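You operate a simulated robot arm through the tools that you are given. There is no shell and no other tool. Be economical: measure what you need, move in short steps, check, and stop when the job is done.

Carry out the task below with a simulated two-armed robot. There is one attempt and no reset: what you move stays moved.

## Task
Grip the teal gauge in the vice and push its bar home.
Fine: the bench vice; free the red lever first and lock it after; then wind the vice open.

It is judged by the outcome, as a careful person would: the job done as asked, and still so three seconds after it is handed in. It fails if anything else is knocked over, pushed out of place, dropped, spilled or broken.

## Robot
Two 6-joint arms with two-finger parallel grippers on one trunk, on a base that drives. Base frame: it is fixed to the floor where the robot stands at the start and does not move with it; the origin is under the middle of the robot, x ahead of it, y to its left, z up. Units: mm, rad, N and s.
The left shoulder is at the start at [80, 216, 1571], the right one opposite. With the tool pointing down near the work surface each hand reaches from about 640 to 780 mm from the robot's upright axis, wherever it stands, measured 20 degrees to its own side. Places, roughly: bench vice [800, -200, 1000]; gauge bar [700, -300, 1100]; gauge lever [800, -200, 1100]; vice handle [700, -100, 1000]. Payload 3.43 kg a hand.
Tool frame (each hand has its own): the origin (TCP) lies between the finger pads and is the grasp point; the fingertips stand 30 mm ahead of it; z points along the fingers, y is the line along which they close. Largest opening 94 mm; finger width 28, thickness 10; the body of the gripper, 50 by 96 mm, starts 55 mm behind the TCP.
Orientation is that of the tool frame in the base frame, as a unit quaternion [x, y, z, w]. With the fingers straight down and closing along the base's y, the tool's x points along the base's -x, its y along +y and its z along -z.

## Interface
- The arms move only by the tool drive_tool. It takes "left_moves", "right_moves" or both (then of equal length, played together; a hand with none holds still); each is a list that holds one entry, the list of rows, each a list of 7 numbers: the opening, from 0 (shut) to 1 (fully open), then the shift along the tool's x, y, z in mm, then the turn, a rotation vector about the tool's x, y, z in rad. In form: [[[gripper, tx, ty, tz, wx, wy, wz], ...]]. A call has 1 to 12 rows; each row is the pose to reach, as a shift and turn from the pose commanded when the call began, along the tool's axes at that moment. A row lasts 0.2 s, in which the tool goes at most 50 mm and 0.15 rad; a call with a longer step from one row to the next is refused whole, and so is a gripper value outside its range. Where a pose cannot be reached the arm comes as near as it can. A force on the tool above 70 N (or 10 N above the force at the start of the call, whichever is more), or a blocked arm, ends the call early, and 0.2 s more pass. The fingers move at their own pace (about 72 mm/s each) and stop on an object; they squeeze with about 40 N. The grip force told is the motor's: it shows also when the fingers shut on nothing. Time passes only in rows, and 0.2 s behind the last, so rows that repeat a pose let the fingers close. The reply holds the time, the measured pose of the TCP, the force on the tool along the base axes, the opening and the grip force, in the units named above and with some noise, with the torque about the TCP (base axes, N m) and any sound that the robot's microphone picked up, and new pictures: "show" is both (left out), scene, wrist or none (wrist: the cameras of the hands that moved).
- Cameras (640 x 400 px; columns grow to the right, rows downward): "scene" is now at [104.8, -32.3, 1734.2]; the picture's right is [-0.41, -0.91, 0.00], its down [-0.65, 0.29, -0.70] and it looks along [0.64, -0.29, -0.71] (base axes); focal length 267 px, centre (320, 200). "left" rides on the left gripper at [76, -14, -103] in its tool frame; the picture's right is [0.18, 0.98, 0.00], its down [-0.75, 0.14, -0.64] and it looks along [-0.63, 0.12, 0.77] (tool axes); focal length 243 px, centre (320, 200). "right" rides on the right gripper at [76, 14, -102] in its tool frame; the picture's right is [-0.18, 0.98, 0.00], its down [-0.75, -0.14, -0.64] and it looks along [-0.63, -0.12, 0.77] (tool axes); focal length 243 px, centre (320, 200). There is no depth. A picture from a camera that has moved, and an enlarged one, comes with that camera's place and axes in the base frame and with its lens.
- move_column(by): slides the trunk up (or, below 0, down) by that many mm; the arms and the scene camera ride with it, the base frame stays. It gives what a move gives, with no picture.
- base_move(legs): drives the robot by 1 to 6 legs, each [ahead, left, turn to the left] in mm, mm and rad, along the robot's own axes; the way and the turn of a leg run together, so that a leg with both is an arc; at most 1500 mm and 3.142 rad a leg. The arms and the cameras ride along, it lands a little off, and it stops where it bumps. It gives what a move gives, and a new picture of the scene camera.
- pan_tilt(pan, tilt): turns the head with the scene camera to pan (to the left, within 1.501 rad either way) and tilt (down, from -0.506 to 1.204), counted from straight ahead of the robot. It gives what a move gives, and a new picture of the scene camera.
- zoom(camera, box): a new picture of the part [left, top, right, bottom] of that camera's present view, enlarged. The clock stands still meanwhile.
- job_done(): hands the job in; it is judged then, once.

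Work in short steps. Places have to be worked out from the pictures, the camera data and where the tool is seen: move nearer, look again, correct. Check each grasp and each placing, and mend what went wrong. You have 120 turns and 260 pictures in all, those below and enlarged ones among them. Open the grippers and draw the arms clear of the work before you hand the job in, unless the task says otherwise; then end with one line.

The tools are called as a command line: name --argument value ..., lists and objects as JSON in quotes. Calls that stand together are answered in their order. drive_tool: Moves the arms, as the interface text tells. Its arguments: {"type":"object","properties":{"left_moves":{"type":"array","items":{"type":"array","items":{"type":"array","items":{"type":"number"}}}},"right_moves":{"type":"array","items":{"type":"array","items":{"type":"array","items":{"type":"number"}}}},"show":{"type":"string","enum":["both","scene","wrist","none"]}},"required":[]} The other tools are called the same way: move_column (by) slides the trunk up or down; base_move (legs) drives the base; pan_tilt (pan, tilt) turns the head that bears the scene camera; zoom (camera, box) takes an enlarged picture of a part of a camera's view; job_done () hands the job in.

At the start:

```text
t: 0.0
left_tcp_pos: [549.2, 95.2, 1000.2]
left_tool_rot: [0.0, 1.0, -0.001, 0.0]
left_ft_force: [0.5, 0.6, -0.8]
left_wrist_torque: [0.01, 0.05, 0.01]
left_finger_gap: 94.0
left_gripper_force: 0.2
right_tcp_pos: [410.3, -347.2, 999.9]
right_tool_rot: [0.0, 1.0, 0.0, 0.0]
right_ft_force: [0.4, -0.4, -0.3]
right_wrist_torque: [0.0, 0.01, 0.03]
right_finger_gap: 93.9
right_gripper_force: 0.0
trunk travel left (down, up): [-801.0, 39.0]
robot x, y, heading: [-2.9, 1.3, -0.003]
head pan, tilt: [-0.419, 0.794]
```

scene: 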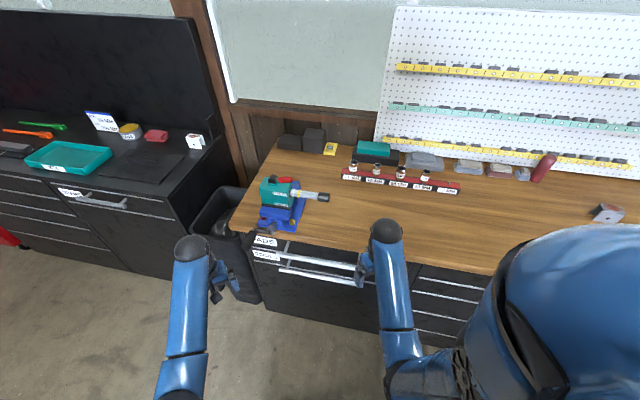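
right: 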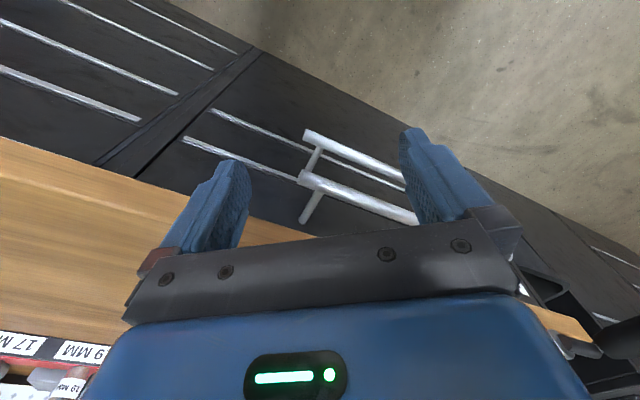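
left: 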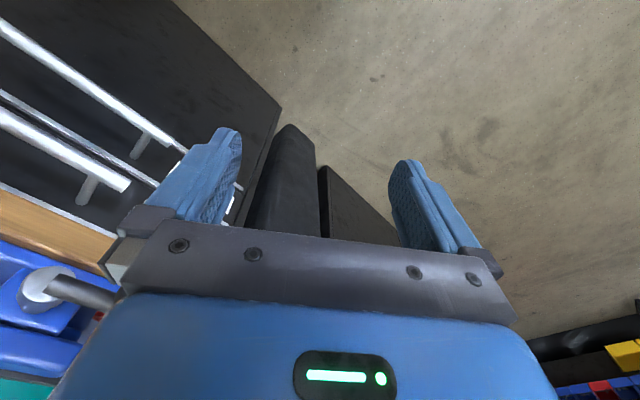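

The vice with the teal gauge is visible at the left end of the bench. I zoom in for detail first.

zoom --camera "scene" --box '[230, 160, 350, 240]'

zoom --camera "left" --box '[0, 180, 160, 400]'

```text
5.00 times, centred on (290, 200) of scene
camera zoom: at [104.8, -32.3, 1734.2], right [-0.41, -0.91, 0.0], down [-0.65, 0.29, -0.7], along [0.64, -0.29, -0.71], focal length 1335 px, centre (470, 200)
```

zoom: 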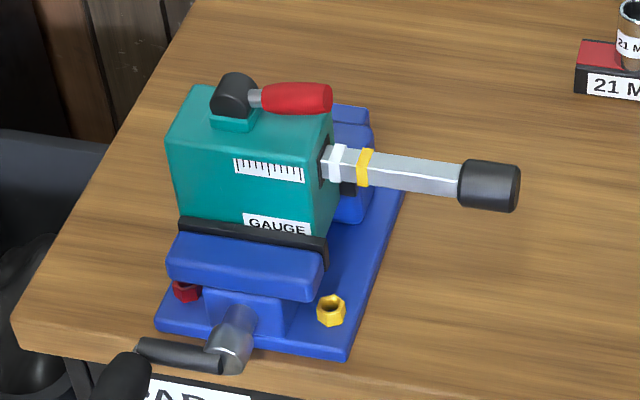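

```text
1.82 times, centred on (80, 290) of left
camera zoom: at [473.7, 81.3, 1101.9], right [-0.18, 0.98, 0.0], down [0.75, 0.14, 0.64], along [0.63, 0.12, -0.77], focal length 441 px, centre (756, 36)
```

zoom: 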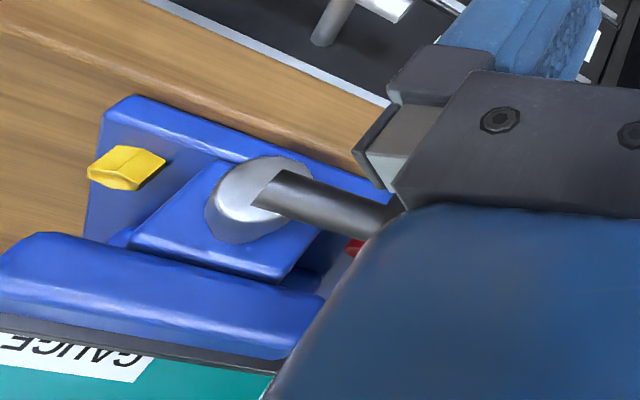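

Bench and vice are yawed about 33° relative to the robot. Nut ≈(727,-201,972), crank hub ≈(712,-121,980), knob ≈(718,-327,1060). I raise both hands to be clear, then turn the base to face the bench squarely.

drive_tool --left_moves '[[[1, 0, 0, -45, 0, 0, 0], [1, 0, 0, -90, 0, 0, 0], [1, 0, 0, -135, 0, 0, 0], [1, 0, 0, -170, 0, 0, 0]]]' --right_moves '[[[1, 0, 0, -45, 0, 0, 0], [1, 0, 0, -90, 0, 0, 0], [1, 0, 0, -135, 0, 0, 0], [1, 0, 0, -170, 0, 0, 0]]]' --show "none"

base_move --legs '[[0, 0, -0.58]]'

pan_tilt --pan 0.3 --tilt 0.85

```text
t: 1.0
left_tcp_pos: [611.4, 78.1, 1096.0]
left_tool_rot: [0.0, 1.0, 0.0, 0.002]
left_ft_force: [-0.7, -1.0, -0.1]
left_wrist_torque: [0.01, 0.01, 0.0]
left_finger_gap: 93.9
left_gripper_force: 0.1
left hand out of reach, approached as far as the arm can: row 2, 3, 4
right_tcp_pos: [412.0, -350.3, 1006.1]
right_tool_rot: [0.0, 1.0, 0.001, 0.001]
right_ft_force: [-0.6, 0.2, 0.6]
right_wrist_torque: [-0.02, 0.03, 0.0]
right_finger_gap: 94.1
right_gripper_force: 0.0
right hand out of reach, approached as far as the arm can: row 1, 2, 3, 4
trunk travel left (down, up): [-801.0, 39.0]
robot x, y, heading: [-0.9, -0.3, -0.003]
head pan, tilt: [-0.419, 0.794]
```

```text
t: 3.0
left_tcp_pos: [554.9, -268.6, 1096.1]
left_tool_rot: [0.287, 0.958, -0.001, 0.001]
left_ft_force: [-0.4, -0.3, -0.3]
left_wrist_torque: [0.02, -0.02, 0.01]
left_finger_gap: 94.2
left_gripper_force: 0.0
right_tcp_pos: [154.2, -518.0, 1007.6]
right_tool_rot: [0.286, 0.958, -0.001, 0.001]
right_ft_force: [-0.6, 0.2, 0.1]
right_wrist_torque: [0.0, 0.02, 0.04]
right_finger_gap: 93.9
right_gripper_force: 0.1
trunk travel left (down, up): [-801.0, 39.0]
robot x, y, heading: [2.6, 0.9, -0.582]
head pan, tilt: [-0.419, 0.794]
camera scene: at [70.5, -83.6, 1734.2], right [-0.84, -0.54, 0.0], down [-0.39, 0.6, -0.7], along [0.38, -0.59, -0.71], focal length 267 px, centre (320, 200)
```

scene: 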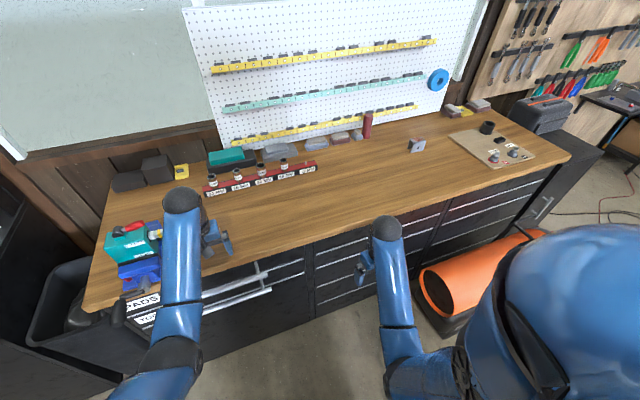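

```text
t: 4.1
left_tcp_pos: [553.7, -269.9, 1096.7]
left_tool_rot: [0.287, 0.958, 0.0, 0.001]
left_ft_force: [-0.1, -0.8, 0.4]
left_wrist_torque: [-0.03, -0.01, 0.03]
left_finger_gap: 93.9
left_gripper_force: 0.0
right_tcp_pos: [153.7, -518.9, 1007.1]
right_tool_rot: [0.287, 0.958, 0.0, 0.001]
right_ft_force: [0.5, 0.4, 0.5]
right_wrist_torque: [-0.01, 0.02, 0.04]
right_finger_gap: 93.8
right_gripper_force: 0.1
trunk travel left (down, up): [-801.0, 39.0]
robot x, y, heading: [1.2, 1.7, -0.579]
head pan, tilt: [0.3, 0.85]
camera scene: at [101.2, -37.6, 1729.7], right [-0.28, -0.96, 0.0], down [-0.72, 0.21, -0.66], along [0.63, -0.18, -0.75], focal length 267 px, centre (320, 200)
```

scene: 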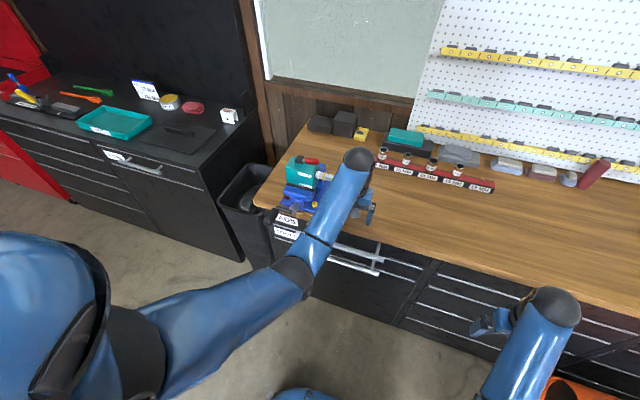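

The left hand blocks the view of the vice. I shift it left by 200 mm at its current height, in front of the vice, to look through its wrist camera.

drive_tool --left_moves '[[[1, 0, 45, 0, 0, 0, 0], [1, 0, 90, 0, 0, 0, 0], [1, 0, 135, 0, 0, 0, 0], [1, 0, 180, 0, 0, 0, 0], [1, 0, 200, 0, 0, 0, 0]]]' --show "both"

```text
t: 5.3
left_tcp_pos: [669.9, -102.8, 1089.9]
left_tool_rot: [0.287, 0.958, -0.002, 0.002]
left_ft_force: [0.0, -0.2, 0.5]
left_wrist_torque: [0.0, -0.01, -0.03]
left_finger_gap: 94.1
left_gripper_force: 0.0
left hand out of reach, approached as far as the arm can: row 1, 2, 3, 4, 5
right_tcp_pos: [154.2, -517.5, 1006.3]
right_tool_rot: [0.286, 0.958, -0.001, 0.0]
right_ft_force: [-0.5, 0.7, 0.1]
right_wrist_torque: [0.02, 0.03, -0.03]
right_finger_gap: 93.6
right_gripper_force: 0.0
trunk travel left (down, up): [-801.0, 39.0]
robot x, y, heading: [-0.9, -0.8, -0.586]
head pan, tilt: [0.3, 0.85]
camera scene: at [101.8, -36.6, 1729.7], right [-0.28, -0.96, 0.0], down [-0.72, 0.21, -0.66], along [0.63, -0.18, -0.75], focal length 267 px, centre (320, 200)
camera left: at [597.8, -72.1, 1191.3], right [0.39, 0.92, 0.0], down [0.71, -0.29, 0.65], along [0.59, -0.25, -0.76], focal length 243 px, centre (320, 200)
```

scene: 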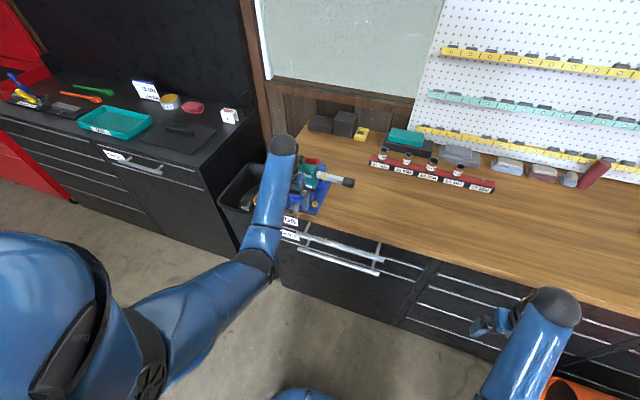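
left: 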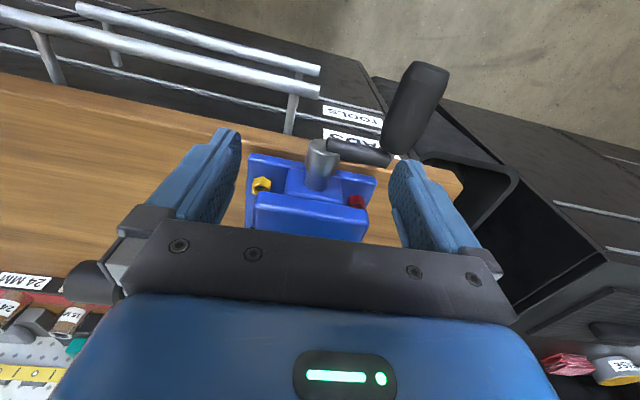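

The crank grip (black, sticking toward the robot) lies to the left of the hub at about z 975. I move the left hand further left to clear the scene camera's view of the gauge and jaws.

drive_tool --left_moves '[[[1, 10, 45, 0, 0, 0, 0], [1, 15, 90, 0, 0, 0, 0], [1, 20, 135, 0, 0, 0, 0], [1, 20, 160, 0, 0, 0, 0]]]' --show "wrist"

zoom --camera "scene" --box '[250, 130, 370, 220]'

```text
t: 6.3
left_tcp_pos: [739.5, 40.2, 1091.4]
left_tool_rot: [0.287, 0.958, -0.001, 0.001]
left_ft_force: [-0.2, 0.4, 1.1]
left_wrist_torque: [0.02, 0.03, -0.02]
left_finger_gap: 93.8
left_gripper_force: 0.1
right_tcp_pos: [153.4, -519.2, 1007.6]
right_tool_rot: [0.286, 0.958, 0.0, 0.0]
right_ft_force: [0.9, -0.5, 0.6]
right_wrist_torque: [0.0, 0.02, -0.01]
right_finger_gap: 94.0
right_gripper_force: 0.0
trunk travel left (down, up): [-801.0, 39.0]
robot x, y, heading: [-6.1, 0.6, -0.582]
head pan, tilt: [0.3, 0.85]
camera left: at [668.2, 69.9, 1193.8], right [0.39, 0.92, 0.0], down [0.71, -0.29, 0.64], along [0.59, -0.25, -0.77], focal length 243 px, centre (320, 200)
```

left: 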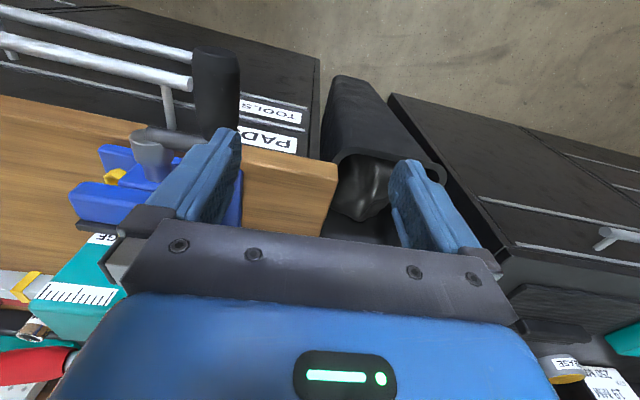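

```text
4.44 times, centred on (310, 175) of scene
camera zoom: at [101.5, -37.4, 1729.7], right [-0.28, -0.96, 0.0], down [-0.72, 0.21, -0.66], along [0.63, -0.18, -0.75], focal length 1186 px, centre (364, 311)
```

zoom: 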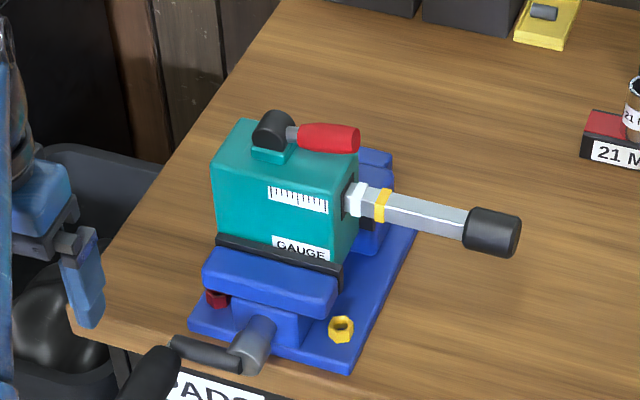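

I zoom into the left wrist picture to see the jaws and the lever from another angle.

zoom --camera "left" --box '[0, 200, 160, 400]'

zoom --camera "left" --box '[60, 20, 300, 220]'

zoom --camera "scene" --box '[285, 145, 325, 170]'

```text
2.00 times, centred on (80, 300) of left
camera zoom: at [668.2, 69.9, 1193.8], right [0.39, 0.92, 0.0], down [0.71, -0.29, 0.64], along [0.59, -0.25, -0.77], focal length 485 px, centre (800, 0)
```

zoom: 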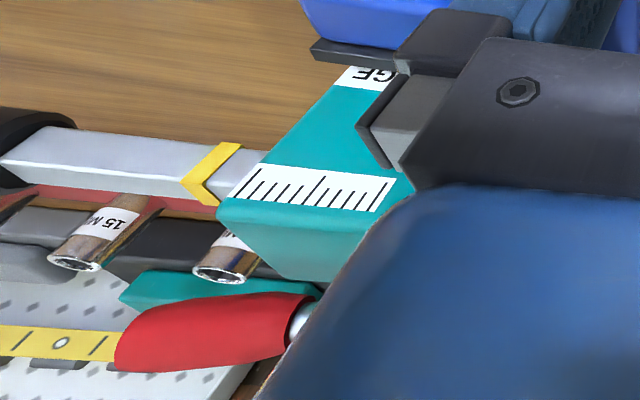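

```text
2.00 times, centred on (180, 120) of left
camera zoom: at [668.2, 69.9, 1193.8], right [0.39, 0.92, 0.0], down [0.71, -0.29, 0.64], along [0.59, -0.25, -0.77], focal length 485 px, centre (600, 360)
```

zoom: 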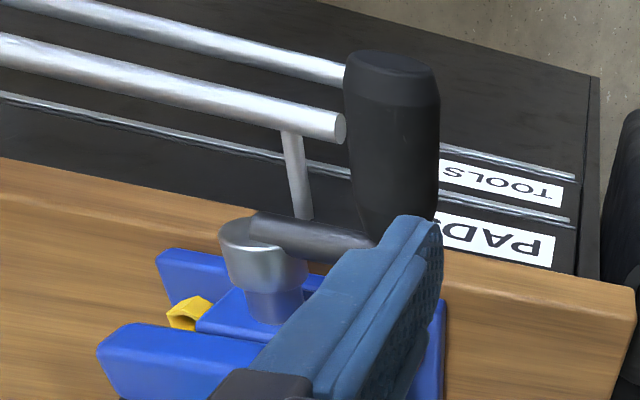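

```text
16.00 times, centred on (305, 158) of scene
camera zoom: at [101.5, -37.4, 1729.7], right [-0.28, -0.96, 0.0], down [-0.72, 0.21, -0.66], along [0.63, -0.18, -0.75], focal length 4271 px, centre (560, 880)
```

zoom: 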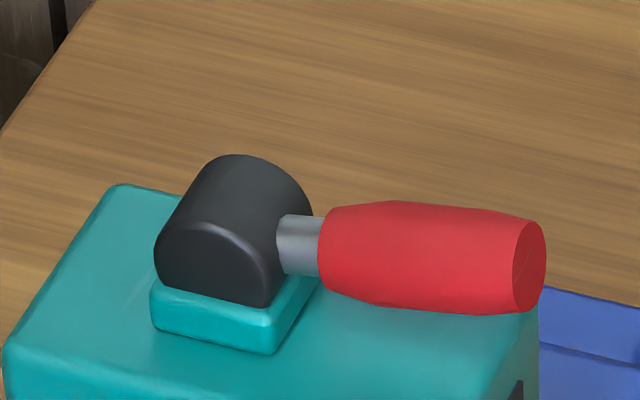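

The crank grip lies at about a=600 (ahead), l=355 (left), z≈988, running toward the robot, with the hub at l≈290 and radius ≈64. The lever pivots on a horizontal axis, so it flips in the vertical plane. I bring the left hand over the grip and descend around it.

drive_tool --left_moves '[[[1, 0, -45, 0, 0, 0, 0], [1, 5, -85, 0, 0, 0, 0], [1, 5, -85, 40, 0, 0, 0]]]' --show "both"

```text
t: 7.1
left_tcp_pos: [688.4, -27.5, 1052.7]
left_tool_rot: [0.286, 0.958, -0.002, 0.001]
left_ft_force: [0.2, -0.5, -0.2]
left_wrist_torque: [0.02, -0.01, -0.01]
left_finger_gap: 94.0
left_gripper_force: 0.0
left hand out of reach, approached as far as the arm can: row 2
right_tcp_pos: [154.2, -518.0, 1007.5]
right_tool_rot: [0.287, 0.958, -0.002, 0.001]
right_ft_force: [0.3, -0.1, 0.0]
right_wrist_torque: [0.01, 0.01, -0.01]
right_finger_gap: 93.8
right_gripper_force: 0.1
trunk travel left (down, up): [-801.0, 39.0]
robot x, y, heading: [0.8, 0.1, -0.579]
head pan, tilt: [0.3, 0.85]
camera scene: at [101.9, -36.3, 1729.7], right [-0.28, -0.96, 0.0], down [-0.72, 0.21, -0.66], along [0.63, -0.18, -0.75], focal length 267 px, centre (320, 200)
camera left: at [616.1, 3.3, 1155.0], right [0.38, 0.92, 0.0], down [0.71, -0.29, 0.64], along [0.59, -0.25, -0.76], focal length 243 px, centre (320, 200)
```

scene: 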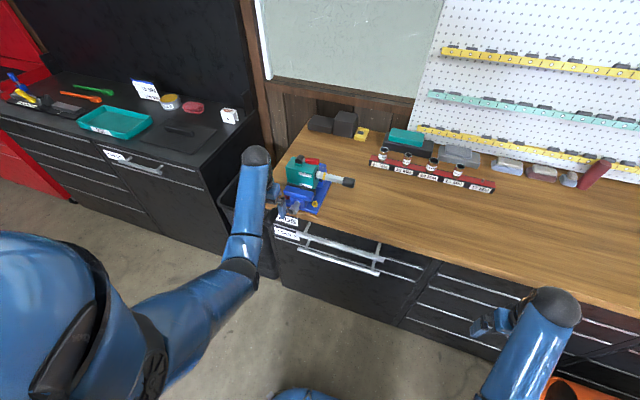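
left: 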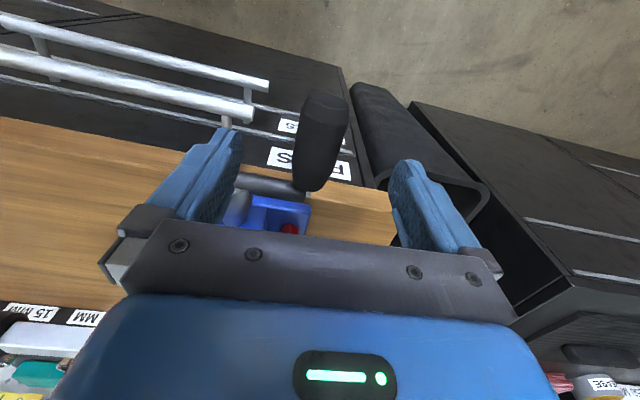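

The grip is centred between the fingers laterally. I lower 60 mm and close on it.

drive_tool --left_moves '[[[1, 0, -1, 30, 0, 0, 0], [1, 0, -1, 60, 0, 0, 0], [0, 0, -1, 60, 0, 0, 0], [0, 0, -1, 60, 0, 0, 0], [0, 0, -1, 60, 0, 0, 0]]]' --show "both"

```text
t: 8.3
left_tcp_pos: [687.4, -26.5, 991.2]
left_tool_rot: [0.286, 0.958, -0.001, 0.0]
left_ft_force: [2.3, 3.4, -0.9]
left_wrist_torque: [0.0, -0.04, -0.67]
left_finger_gap: 38.7
left_gripper_force: 44.8
right_tcp_pos: [154.6, -517.5, 1006.5]
right_tool_rot: [0.287, 0.958, -0.001, 0.001]
right_ft_force: [0.1, 0.0, 0.1]
right_wrist_torque: [0.01, -0.01, -0.01]
right_finger_gap: 94.1
right_gripper_force: 0.1
trunk travel left (down, up): [-801.0, 39.0]
robot x, y, heading: [3.4, 0.2, -0.58]
head pan, tilt: [0.3, 0.85]
camera scene: at [101.9, -36.6, 1729.7], right [-0.28, -0.96, 0.0], down [-0.72, 0.21, -0.66], along [0.63, -0.18, -0.75], focal length 267 px, centre (320, 200)
camera left: at [616.1, 3.4, 1093.6], right [0.39, 0.92, 0.0], down [0.71, -0.29, 0.64], along [0.59, -0.25, -0.77], focal length 243 px, centre (320, 200)
```

scene: 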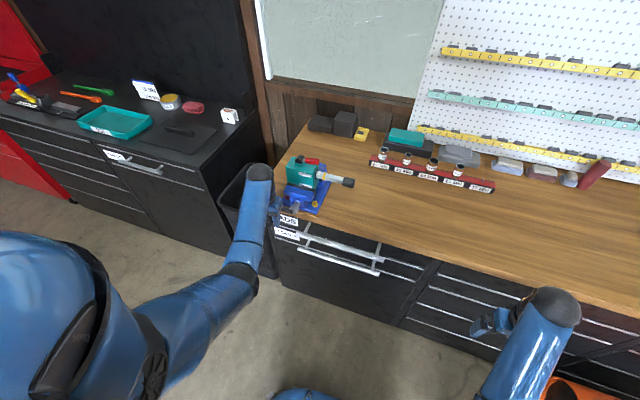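
left: 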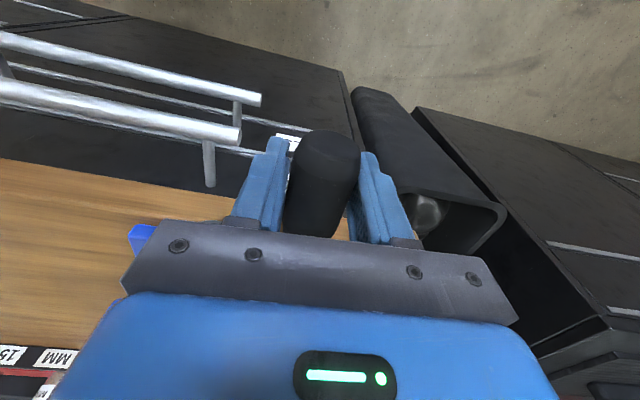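

The grip is held (38.7 mm gap). I try a small clockwise turn of about 40° (left → up), on a circle of radius 65 mm.

drive_tool --left_moves '[[[0, 0, -1, -11, 0, 0, 0], [0, 0, -4, -22, 0, 0, 0], [0, 0, -8.7, -32, 0, 0, 0], [0, 0, -15, -42, 0, 0, 0]]]' --show "none"

zoom --camera "scene" --box '[250, 130, 370, 220]'

```text
t: 9.3
left_tcp_pos: [677.4, -39.5, 1032.4]
left_tool_rot: [0.287, 0.958, -0.002, 0.0]
left_ft_force: [-3.1, 6.2, -1.3]
left_wrist_torque: [0.06, 0.11, -0.98]
left_finger_gap: 38.6
left_gripper_force: 45.7
right_tcp_pos: [152.9, -516.9, 1005.6]
right_tool_rot: [0.287, 0.958, 0.0, 0.001]
right_ft_force: [-0.2, 0.1, -0.3]
right_wrist_torque: [0.03, -0.01, -0.02]
right_finger_gap: 94.1
right_gripper_force: 0.0
trunk travel left (down, up): [-801.0, 39.0]
robot x, y, heading: [-3.3, 0.5, -0.582]
head pan, tilt: [0.3, 0.85]
```

```text
4.44 times, centred on (310, 175) of scene
camera zoom: at [100.2, -36.6, 1729.8], right [-0.28, -0.96, 0.0], down [-0.72, 0.21, -0.66], along [0.63, -0.18, -0.75], focal length 1186 px, centre (364, 311)
```

zoom: 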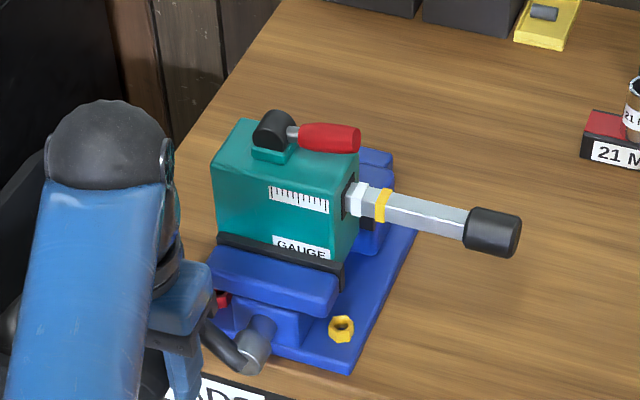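

The jaw crept in (the label is more covered), so clockwise closes and turns freely. I carry on over the top to about 130°.

drive_tool --left_moves '[[[0, 0, -12.5, -11.4, 0, 0, 0], [0, 0, -27.6, -19.3, 0, 0, 0], [0, 0, -44.1, -23, 0, 0, 0], [0, 0, -61.1, -22.2, 0, 0, 0], [0, 0, -77.3, -17.1, 0, 0, 0], [0, 0, -91.6, -8, 0, 0, 0]]]' --show "none"

zoom --camera "scene" --box '[250, 130, 370, 220]'

```text
t: 10.7
left_tcp_pos: [629.7, -106.5, 1037.6]
left_tool_rot: [0.282, 0.959, -0.001, -0.003]
left_ft_force: [-7.5, 36.0, -27.2]
left_wrist_torque: [0.18, 0.13, -0.52]
left_finger_gap: 38.7
left_gripper_force: 44.6
right_tcp_pos: [157.7, -511.9, 1009.1]
right_tool_rot: [0.285, 0.958, -0.004, 0.001]
right_ft_force: [-0.2, 0.6, -0.7]
right_wrist_torque: [0.01, -0.02, 0.01]
right_finger_gap: 93.9
right_gripper_force: 0.0
trunk travel left (down, up): [-801.0, 39.0]
robot x, y, heading: [-3.0, 2.3, -0.579]
head pan, tilt: [0.3, 0.85]
```

```text
4.44 times, centred on (310, 175) of scene
camera zoom: at [104.7, -27.1, 1729.7], right [-0.27, -0.96, 0.01], down [-0.72, 0.2, -0.66], along [0.63, -0.19, -0.75], focal length 1186 px, centre (364, 311)
```

zoom: 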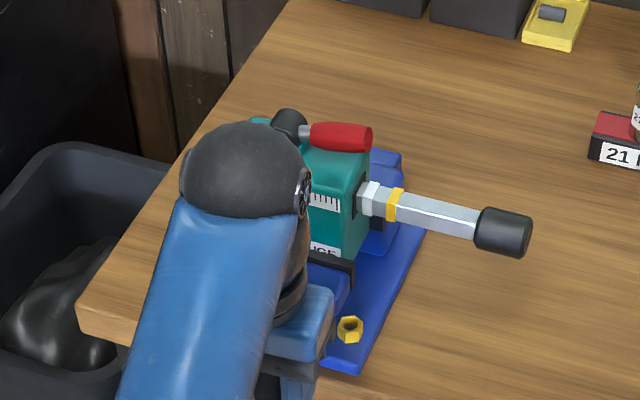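

The residual force is radial (I'm about 5 mm outside); the true circle has R≈60 centred level with the start. No tangential resistance yet, so I continue on R=60 to 200°.

drive_tool --left_moves '[[[0, 0, 4, 4, 0, 0, 0], [0, 0, 0.8, 11.2, 0, 0, 0], [0, 0, -7.6, 24.4, 0, 0, 0], [0, 0, -12.3, 39.4, 0, 0, 0], [0, 0, -13, 55, 0, 0, 0], [0, 0, -9.6, 70.3, 0, 0, 0]]]' --show "wrist"

zoom --camera "scene" --box '[250, 130, 370, 220]'

```text
t: 12.1
left_tcp_pos: [619.8, -122.9, 973.4]
left_tool_rot: [0.287, 0.958, 0.0, 0.0]
left_ft_force: [-25.2, 22.2, 2.0]
left_wrist_torque: [0.2, 0.24, -1.27]
left_finger_gap: 38.4
left_gripper_force: 45.0
right_tcp_pos: [150.2, -515.5, 1009.2]
right_tool_rot: [0.286, 0.958, -0.001, 0.003]
right_ft_force: [-0.2, -0.2, 0.0]
right_wrist_torque: [0.0, 0.03, 0.01]
right_finger_gap: 94.1
right_gripper_force: 0.1
trunk travel left (down, up): [-801.0, 39.0]
robot x, y, heading: [0.1, 0.9, -0.582]
head pan, tilt: [0.3, 0.85]
camera left: at [548.0, -91.2, 1075.4], right [0.39, 0.92, 0.0], down [0.71, -0.3, 0.64], along [0.59, -0.25, -0.77], focal length 243 px, centre (320, 200)
```

left: 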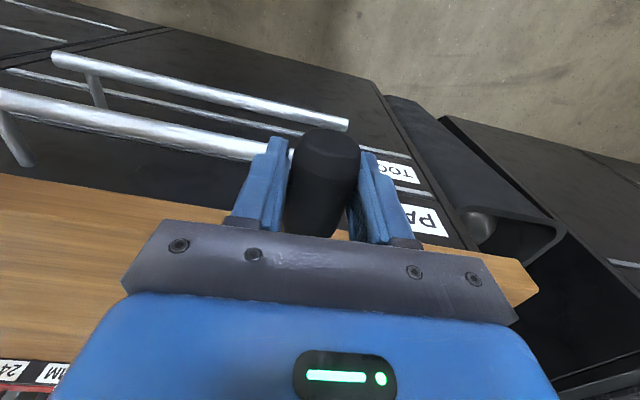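

```text
4.44 times, centred on (310, 175) of scene
camera zoom: at [94.2, -31.4, 1730.4], right [-0.28, -0.96, 0.0], down [-0.72, 0.21, -0.66], along [0.64, -0.19, -0.75], focal length 1186 px, centre (364, 311)
```

zoom: 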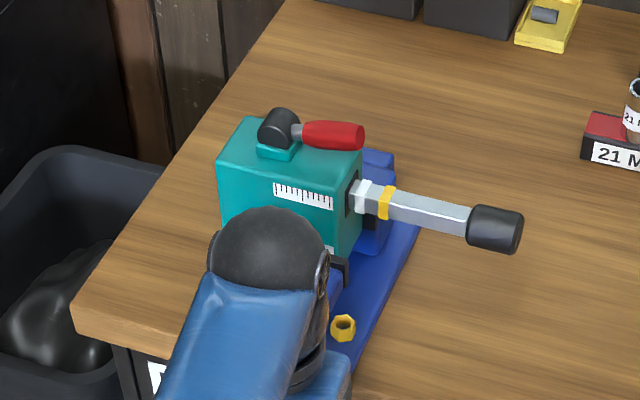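

There is no tangential resistance, just some axial force toward the robot; I ease 3 mm back and continue round the bottom to about 275°, staying in front of the drawer handle.

drive_tool --left_moves '[[[0, 3, 7.3, 13.9, 0, 0, 0], [0, 3, 17.8, 25.5, 0, 0, 0], [0, 3, 31, 33.9, 0, 0, 0], [0, 3, 46, 38.6, 0, 0, 0], [0, 3, 61.6, 39.3, 0, 0, 0]]]' --show "none"

zoom --camera "scene" --box '[250, 130, 370, 220]'

```text
t: 13.3
left_tcp_pos: [655.5, -73.2, 931.4]
left_tool_rot: [0.288, 0.958, -0.001, 0.002]
left_ft_force: [-12.3, 0.7, -3.2]
left_wrist_torque: [0.2, 0.35, -1.39]
left_finger_gap: 38.5
left_gripper_force: 45.0
right_tcp_pos: [152.2, -518.3, 1006.5]
right_tool_rot: [0.287, 0.958, 0.001, 0.002]
right_ft_force: [0.4, 0.2, 0.6]
right_wrist_torque: [0.01, 0.03, 0.02]
right_finger_gap: 94.0
right_gripper_force: 0.0
trunk travel left (down, up): [-801.0, 39.0]
robot x, y, heading: [-0.6, 2.3, -0.581]
head pan, tilt: [0.3, 0.85]
```

```text
4.44 times, centred on (310, 175) of scene
camera zoom: at [99.1, -37.1, 1729.8], right [-0.28, -0.96, 0.0], down [-0.72, 0.21, -0.66], along [0.64, -0.18, -0.75], focal length 1186 px, centre (364, 311)
```

zoom: 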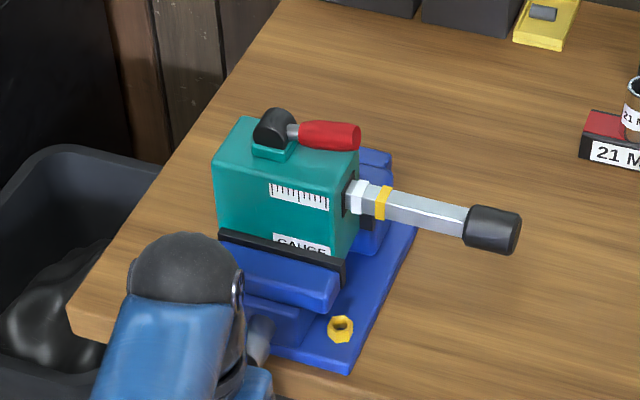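

The jaw is clearly moving in (label increasingly covered). I continue the turn to 350°.

drive_tool --left_moves '[[[0, 2, 15.3, -3.4, 0, 0, 0], [0, 2, 29.2, -10.7, 0, 0, 0], [0, 2, 40.8, -21.2, 0, 0, 0], [0, 2, 49.2, -34.4, 0, 0, 0], [0, 2, 53.9, -49.4, 0, 0, 0]]]' --show "none"

zoom --camera "scene" --box '[250, 130, 370, 220]'

```text
t: 14.5
left_tcp_pos: [686.5, -29.0, 980.3]
left_tool_rot: [0.287, 0.958, -0.001, 0.001]
left_ft_force: [10.8, -7.4, -8.4]
left_wrist_torque: [0.12, 0.19, -1.18]
left_finger_gap: 38.5
left_gripper_force: 45.4
right_tcp_pos: [156.7, -519.5, 1005.2]
right_tool_rot: [0.287, 0.958, 0.0, -0.001]
right_ft_force: [1.0, 1.2, 0.6]
right_wrist_torque: [-0.04, 0.0, -0.01]
right_finger_gap: 93.9
right_gripper_force: 0.1
trunk travel left (down, up): [-801.0, 39.0]
robot x, y, heading: [-3.5, -3.0, -0.581]
head pan, tilt: [0.3, 0.85]
```

```text
4.44 times, centred on (310, 175) of scene
camera zoom: at [106.3, -39.4, 1729.4], right [-0.28, -0.96, 0.0], down [-0.72, 0.21, -0.66], along [0.63, -0.18, -0.75], focal length 1186 px, centre (364, 311)
```

zoom: 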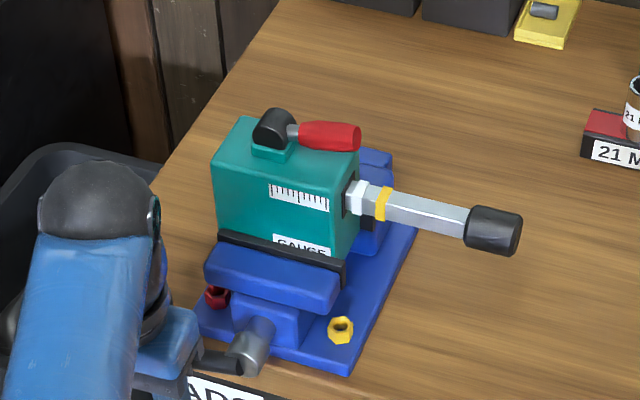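

The label looks unchanged since 275°, so it may be close to contact. I continue upward into the second turn, watching for resistance.

drive_tool --left_moves '[[[0, 0, 0.7, -15.6, 0, 0, 0], [0, 0, -2.7, -30.9, 0, 0, 0], [0, 0, -10, -44.8, 0, 0, 0]]]' --show "none"

zoom --camera "scene" --box '[270, 145, 340, 200]'

```text
t: 15.3
left_tcp_pos: [682.8, -34.3, 1023.6]
left_tool_rot: [0.285, 0.958, -0.002, 0.001]
left_ft_force: [17.6, -1.1, -3.0]
left_wrist_torque: [0.27, 0.35, -1.11]
left_finger_gap: 38.4
left_gripper_force: 45.2
right_tcp_pos: [157.1, -517.7, 1006.9]
right_tool_rot: [0.286, 0.958, -0.002, 0.0]
right_ft_force: [0.3, -0.4, -0.5]
right_wrist_torque: [0.02, -0.01, -0.02]
right_finger_gap: 94.2
right_gripper_force: 0.0
trunk travel left (down, up): [-801.0, 39.0]
robot x, y, heading: [-0.3, -0.0, -0.58]
head pan, tilt: [0.3, 0.85]
```

```text
7.27 times, centred on (305, 172) of scene
camera zoom: at [107.6, -37.3, 1729.4], right [-0.28, -0.96, 0.0], down [-0.72, 0.21, -0.66], along [0.63, -0.18, -0.75], focal length 1941 px, centre (429, 400)
```

zoom: 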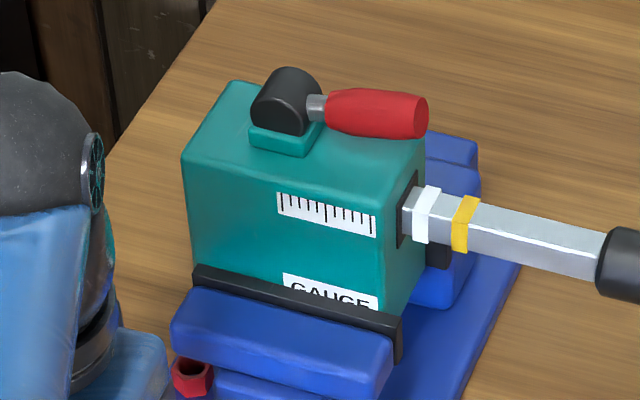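

Still no tangential resistance. I continue over the top to 185° of the second turn; the force limit will stop it if it tightens.

drive_tool --left_moves '[[[0, 0, -10.5, -11.6, 0, 0, 0], [0, 0, -23.7, -20, 0, 0, 0], [0, 0, -38.7, -24.7, 0, 0, 0], [0, 0, -54.3, -25.4, 0, 0, 0], [0, 0, -69.6, -22, 0, 0, 0], [0, 0, -83.5, -14.7, 0, 0, 0], [0, 0, -95.1, -4.2, 0, 0, 0], [0, 0, -103.5, 9, 0, 0, 0], [0, 0, -108.2, 24, 0, 0, 0], [0, 0, -108.9, 39.6, 0, 0, 0]]]' --show "none"

zoom --camera "scene" --box '[270, 145, 340, 200]'

```text
t: 17.5
left_tcp_pos: [616.1, -122.5, 984.8]
left_tool_rot: [0.286, 0.958, -0.001, 0.001]
left_ft_force: [-1.8, 8.6, 6.4]
left_wrist_torque: [0.26, 0.32, -1.22]
left_finger_gap: 38.4
left_gripper_force: 44.5
right_tcp_pos: [152.6, -516.6, 1008.8]
right_tool_rot: [0.287, 0.958, -0.003, 0.001]
right_ft_force: [-0.4, -0.3, -0.3]
right_wrist_torque: [0.0, 0.04, -0.01]
right_finger_gap: 94.0
right_gripper_force: 0.0
trunk travel left (down, up): [-801.0, 39.0]
robot x, y, heading: [-1.1, -1.0, -0.578]
head pan, tilt: [0.3, 0.85]
```

```text
7.27 times, centred on (305, 172) of scene
camera zoom: at [99.8, -34.2, 1729.9], right [-0.28, -0.96, 0.0], down [-0.72, 0.21, -0.66], along [0.63, -0.18, -0.75], focal length 1941 px, centre (429, 400)
```

zoom: 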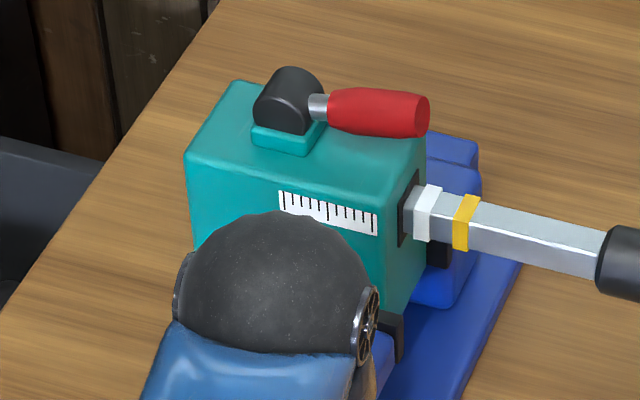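

Still loose. I go on through the bottom to 350°.

drive_tool --left_moves '[[[0, 0, 3.4, 15.3, 0, 0, 0], [0, 0, 10.7, 29.2, 0, 0, 0], [0, 0, 21.2, 40.8, 0, 0, 0], [0, 0, 34.4, 49.2, 0, 0, 0], [0, 0, 49.4, 53.9, 0, 0, 0], [0, 0, 65, 54.6, 0, 0, 0], [0, 0, 80.3, 51.2, 0, 0, 0], [0, 0, 94.2, 43.9, 0, 0, 0], [0, 0, 105.8, 33.4, 0, 0, 0], [0, 0, 114.2, 20.2, 0, 0, 0], [0, 0, 118.9, 5.2, 0, 0, 0]]]' --show "none"

zoom --camera "scene" --box '[270, 145, 340, 200]'

```text
t: 19.9
left_tcp_pos: [686.4, -28.5, 978.0]
left_tool_rot: [0.286, 0.958, -0.001, -0.002]
left_ft_force: [13.0, -14.8, -7.0]
left_wrist_torque: [0.27, 0.35, -1.25]
left_finger_gap: 38.4
left_gripper_force: 44.9
right_tcp_pos: [155.0, -521.4, 1005.0]
right_tool_rot: [0.286, 0.958, 0.0, -0.001]
right_ft_force: [0.7, 0.0, -0.5]
right_wrist_torque: [0.01, -0.01, 0.02]
right_finger_gap: 94.1
right_gripper_force: 0.0
trunk travel left (down, up): [-801.0, 39.0]
robot x, y, heading: [-5.7, -0.1, -0.578]
head pan, tilt: [0.3, 0.85]
```

```text
7.27 times, centred on (305, 172) of scene
camera zoom: at [106.5, -41.6, 1729.2], right [-0.28, -0.96, 0.0], down [-0.72, 0.21, -0.66], along [0.63, -0.18, -0.75], focal length 1941 px, centre (429, 400)
```

zoom: 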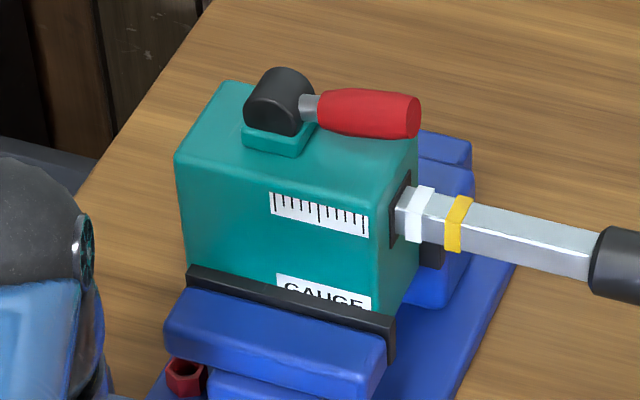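

No resistance, but the label coverage seems unchanged over this turn, so I need a better look at the jaw gap. I release the grip, rise, and place the hand left of the gauge so its camera looks down on the seam.

drive_tool --left_moves '[[[1, 0, 0, 0, 0, 0, 0], [1, 0, 0, 0, 0, 0, 0], [1, 0, 5, -40, 0, 0, 0], [1, 0, 10, -80, 0, 0, 0], [1, -20, 40, -110, 0, 0, 0], [1, -60, 55, -120, 0, 0, 0], [1, -100, 60, -120, 0, 0, 0], [1, -140, 65, -120, 0, 0, 0]]]' --show "wrist"

zoom --camera "scene" --box '[250, 130, 370, 220]'

```text
t: 21.7
left_tcp_pos: [824.7, -45.9, 1100.7]
left_tool_rot: [0.286, 0.958, 0.001, 0.003]
left_ft_force: [0.6, -0.1, 1.2]
left_wrist_torque: [0.05, 0.04, -0.02]
left_finger_gap: 94.0
left_gripper_force: 0.0
left hand out of reach, approached as far as the arm can: row 8
right_tcp_pos: [153.9, -519.5, 1005.8]
right_tool_rot: [0.287, 0.958, 0.0, 0.0]
right_ft_force: [0.5, -0.3, -0.8]
right_wrist_torque: [-0.01, -0.01, 0.02]
right_finger_gap: 94.1
right_gripper_force: 0.0
trunk travel left (down, up): [-801.0, 39.0]
robot x, y, heading: [2.6, -5.0, -0.58]
head pan, tilt: [0.3, 0.85]
camera left: at [752.8, -14.4, 1202.4], right [0.38, 0.92, 0.0], down [0.7, -0.29, 0.65], along [0.6, -0.25, -0.76], focal length 243 px, centre (320, 200)
```

left: 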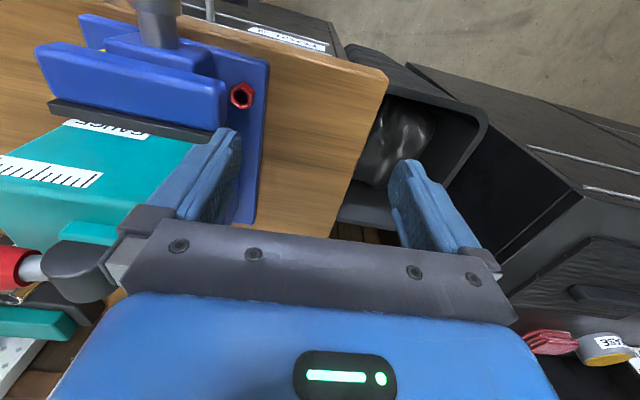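

```text
4.44 times, centred on (310, 175) of scene
camera zoom: at [100.8, -38.5, 1729.4], right [-0.28, -0.96, 0.0], down [-0.72, 0.21, -0.66], along [0.63, -0.18, -0.75], focal length 1186 px, centre (364, 311)
```

zoom: 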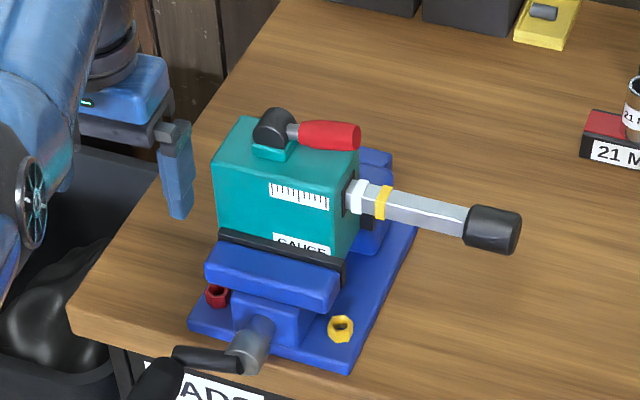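

zoom --camera "left" --box '[0, 20, 280, 260]'

```text
1.67 times, centred on (140, 140) of left
camera zoom: at [752.8, -14.4, 1202.4], right [0.38, 0.92, 0.0], down [0.7, -0.29, 0.65], along [0.6, -0.25, -0.76], focal length 404 px, centre (620, 300)
```

zoom: 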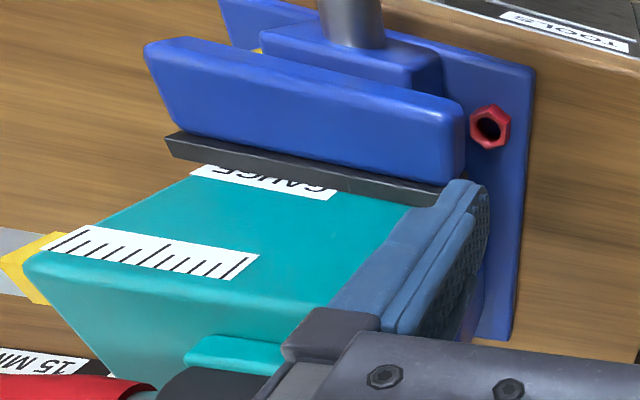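

The view is from in front, so the pad still hides the seam. I yaw the tool 90° so the camera looks along the seam from the left end, and rise a bit.

drive_tool --left_moves '[[[1, -5, -2, -10, 0, 0, 0.145], [1, -10, -5, -20, 0, 0, 0.29], [1, -15, -7, -30, 0, 0, 0.435], [1, -20, -10, -40, 0, 0, 0.58], [1, -25, -12, -50, 0, 0, 0.725], [1, -30, -15, -50, 0, 0, 0.87], [1, -30, -17, -50, 0, 0, 1.015], [1, -30, -20, -50, 0, 0, 1.16], [1, -30, -20, -50, 0, 0, 1.305], [1, -30, -20, -50, 0, 0, 1.45], [1, -30, -20, -50, 0, 0, 1.57]]]' --show "wrist"

```text
t: 24.1
left_tcp_pos: [827.2, -71.7, 1153.0]
left_tool_rot: [0.88, 0.475, 0.001, 0.0]
left_ft_force: [-0.2, -1.0, 0.3]
left_wrist_torque: [-0.01, 0.01, 0.03]
left_finger_gap: 93.8
left_gripper_force: 0.0
left hand out of reach, approached as far as the arm can: row 2, 3, 4, 5, 6, 7, 8, 9, 10, 11
right_tcp_pos: [154.0, -518.6, 1006.5]
right_tool_rot: [0.286, 0.958, -0.001, 0.0]
right_ft_force: [-0.4, -0.7, 0.2]
right_wrist_torque: [-0.02, -0.01, -0.02]
right_finger_gap: 94.1
right_gripper_force: 0.0
trunk travel left (down, up): [-801.0, 39.0]
robot x, y, heading: [1.2, -1.6, -0.579]
head pan, tilt: [0.3, 0.85]
camera left: at [857.7, -1.2, 1255.5], right [0.92, -0.39, 0.0], down [-0.3, -0.71, 0.64], along [-0.25, -0.59, -0.77], focal length 243 px, centre (320, 200)
```

left: 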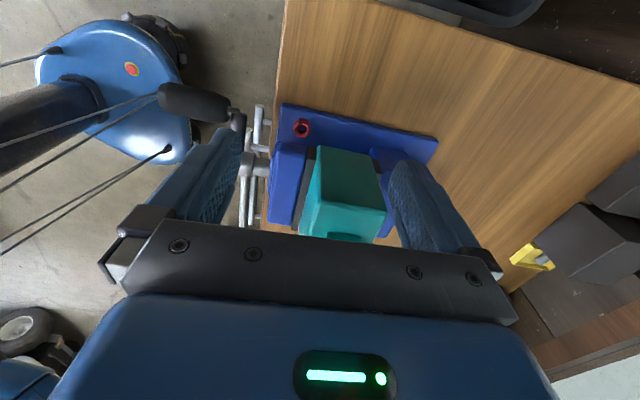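

Now I see along the seam; I zoom in on it.

zoom --camera "left" --box '[235, 90, 455, 250]'

```text
2.50 times, centred on (345, 170) of left
camera zoom: at [857.7, -1.2, 1255.5], right [0.92, -0.39, 0.0], down [-0.3, -0.71, 0.64], along [-0.25, -0.59, -0.77], focal length 606 px, centre (258, 275)
```

zoom: 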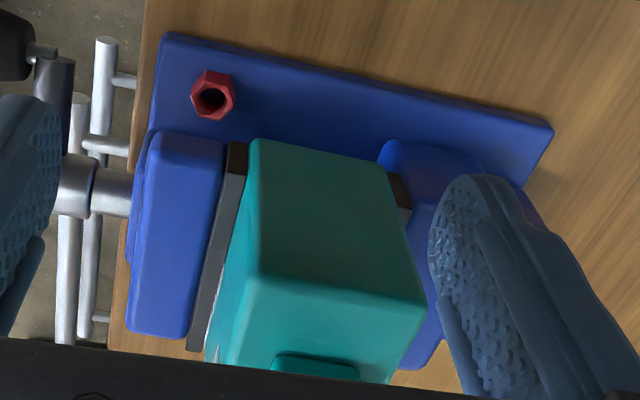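

The gauge sits snug between both pads; the jaw stopped moving early in the turns, so it's in contact. Lever hub is at a≈763, l≈302, z≈1130, with the tip at l≈236. That's near the arm's reach limit, so I lower the trunk 120 mm to gain horizontal reach (the hand is clear left of the gauge).

move_column --by -120

drive_tool --left_moves '[[[1, 0, 0, -45, 0, 0, 0], [1, 0, 0, -90, 0, 0, 0], [1, 0, 0, -135, 0, 0, 0], [1, 0, 0, -160, 0, 0, 0]]]' --show "both"

```text
t: 25.6
left_tcp_pos: [829.3, -73.8, 1050.5]
left_tool_rot: [0.879, 0.476, 0.009, 0.012]
left_ft_force: [18.3, -0.9, 56.4]
left_wrist_torque: [-2.35, 2.2, 0.78]
left_finger_gap: 93.9
left_gripper_force: 0.1
right_tcp_pos: [150.3, -517.8, 888.6]
right_tool_rot: [0.286, 0.958, 0.0, 0.003]
right_ft_force: [0.1, 0.0, -0.1]
right_wrist_torque: [0.0, -0.01, -0.03]
right_finger_gap: 94.0
right_gripper_force: 0.0
trunk travel left (down, up): [-681.0, 159.0]
robot x, y, heading: [2.8, -2.5, -0.58]
head pan, tilt: [0.3, 0.85]
```

```text
t: 26.6
left_tcp_pos: [827.6, -71.6, 1193.3]
left_tool_rot: [0.88, 0.475, -0.001, 0.001]
left_ft_force: [0.3, 0.5, 0.2]
left_wrist_torque: [-0.03, 0.04, -0.01]
left_finger_gap: 94.0
left_gripper_force: 0.0
right_tcp_pos: [154.3, -517.9, 885.7]
right_tool_rot: [0.286, 0.958, -0.002, 0.0]
right_ft_force: [-0.6, -0.7, -0.3]
right_wrist_torque: [0.02, 0.02, 0.01]
right_finger_gap: 94.1
right_gripper_force: 0.0
trunk travel left (down, up): [-681.0, 159.0]
robot x, y, heading: [-0.6, -2.3, -0.577]
head pan, tilt: [0.3, 0.85]
camera scene: at [102.6, -37.9, 1609.5], right [-0.28, -0.96, 0.0], down [-0.72, 0.21, -0.66], along [0.63, -0.18, -0.75], focal length 267 px, centre (320, 200)
camera left: at [858.2, 1.0, 1295.3], right [0.92, -0.38, 0.0], down [-0.29, -0.71, 0.64], along [-0.25, -0.59, -0.77], focal length 243 px, centre (320, 200)
```

scene: 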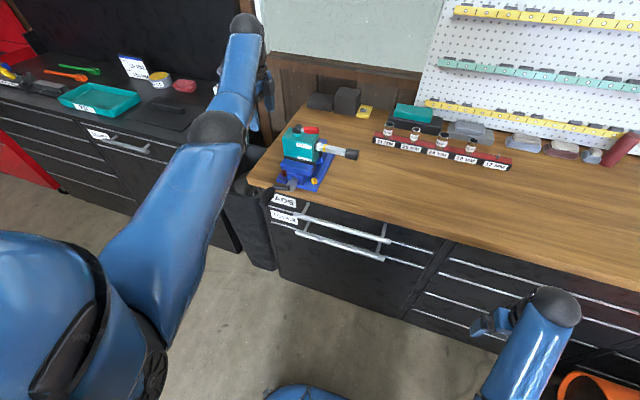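
left: 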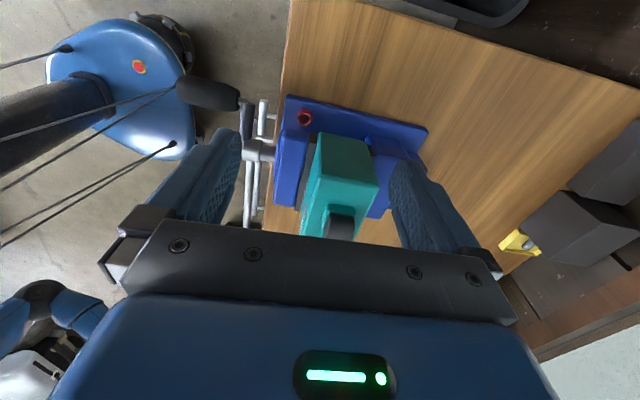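

The lowering bumped something with ~56 N (gripper body apparently touched the gauge's top-left edge). I check that nothing shifted.

zoom --camera "scene" --box '[250, 110, 370, 200]'

zoom --camera "left" --box '[235, 80, 455, 240]'

```text
4.44 times, centred on (310, 155) of scene
camera zoom: at [102.6, -37.9, 1609.5], right [-0.28, -0.96, 0.0], down [-0.72, 0.21, -0.66], along [0.63, -0.18, -0.75], focal length 1186 px, centre (364, 400)
```

zoom: 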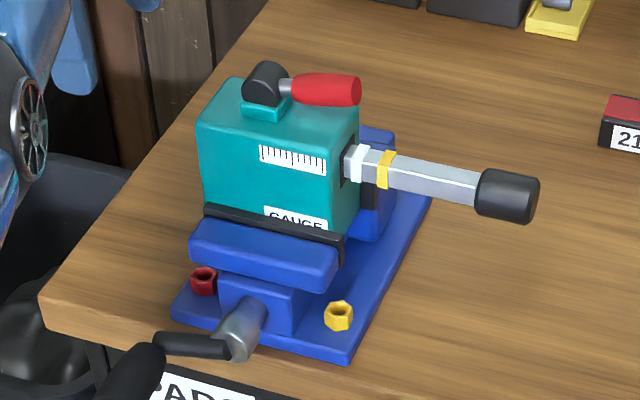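

```text
2.50 times, centred on (345, 160) of left
camera zoom: at [858.2, 1.0, 1295.3], right [0.92, -0.38, 0.0], down [-0.29, -0.71, 0.64], along [-0.25, -0.59, -0.77], focal length 606 px, centre (258, 300)
```

zoom: 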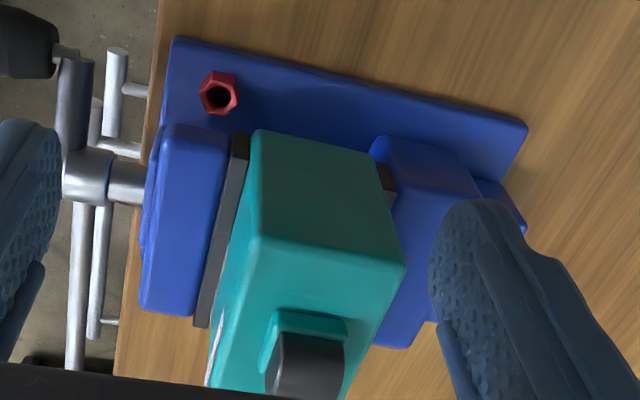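

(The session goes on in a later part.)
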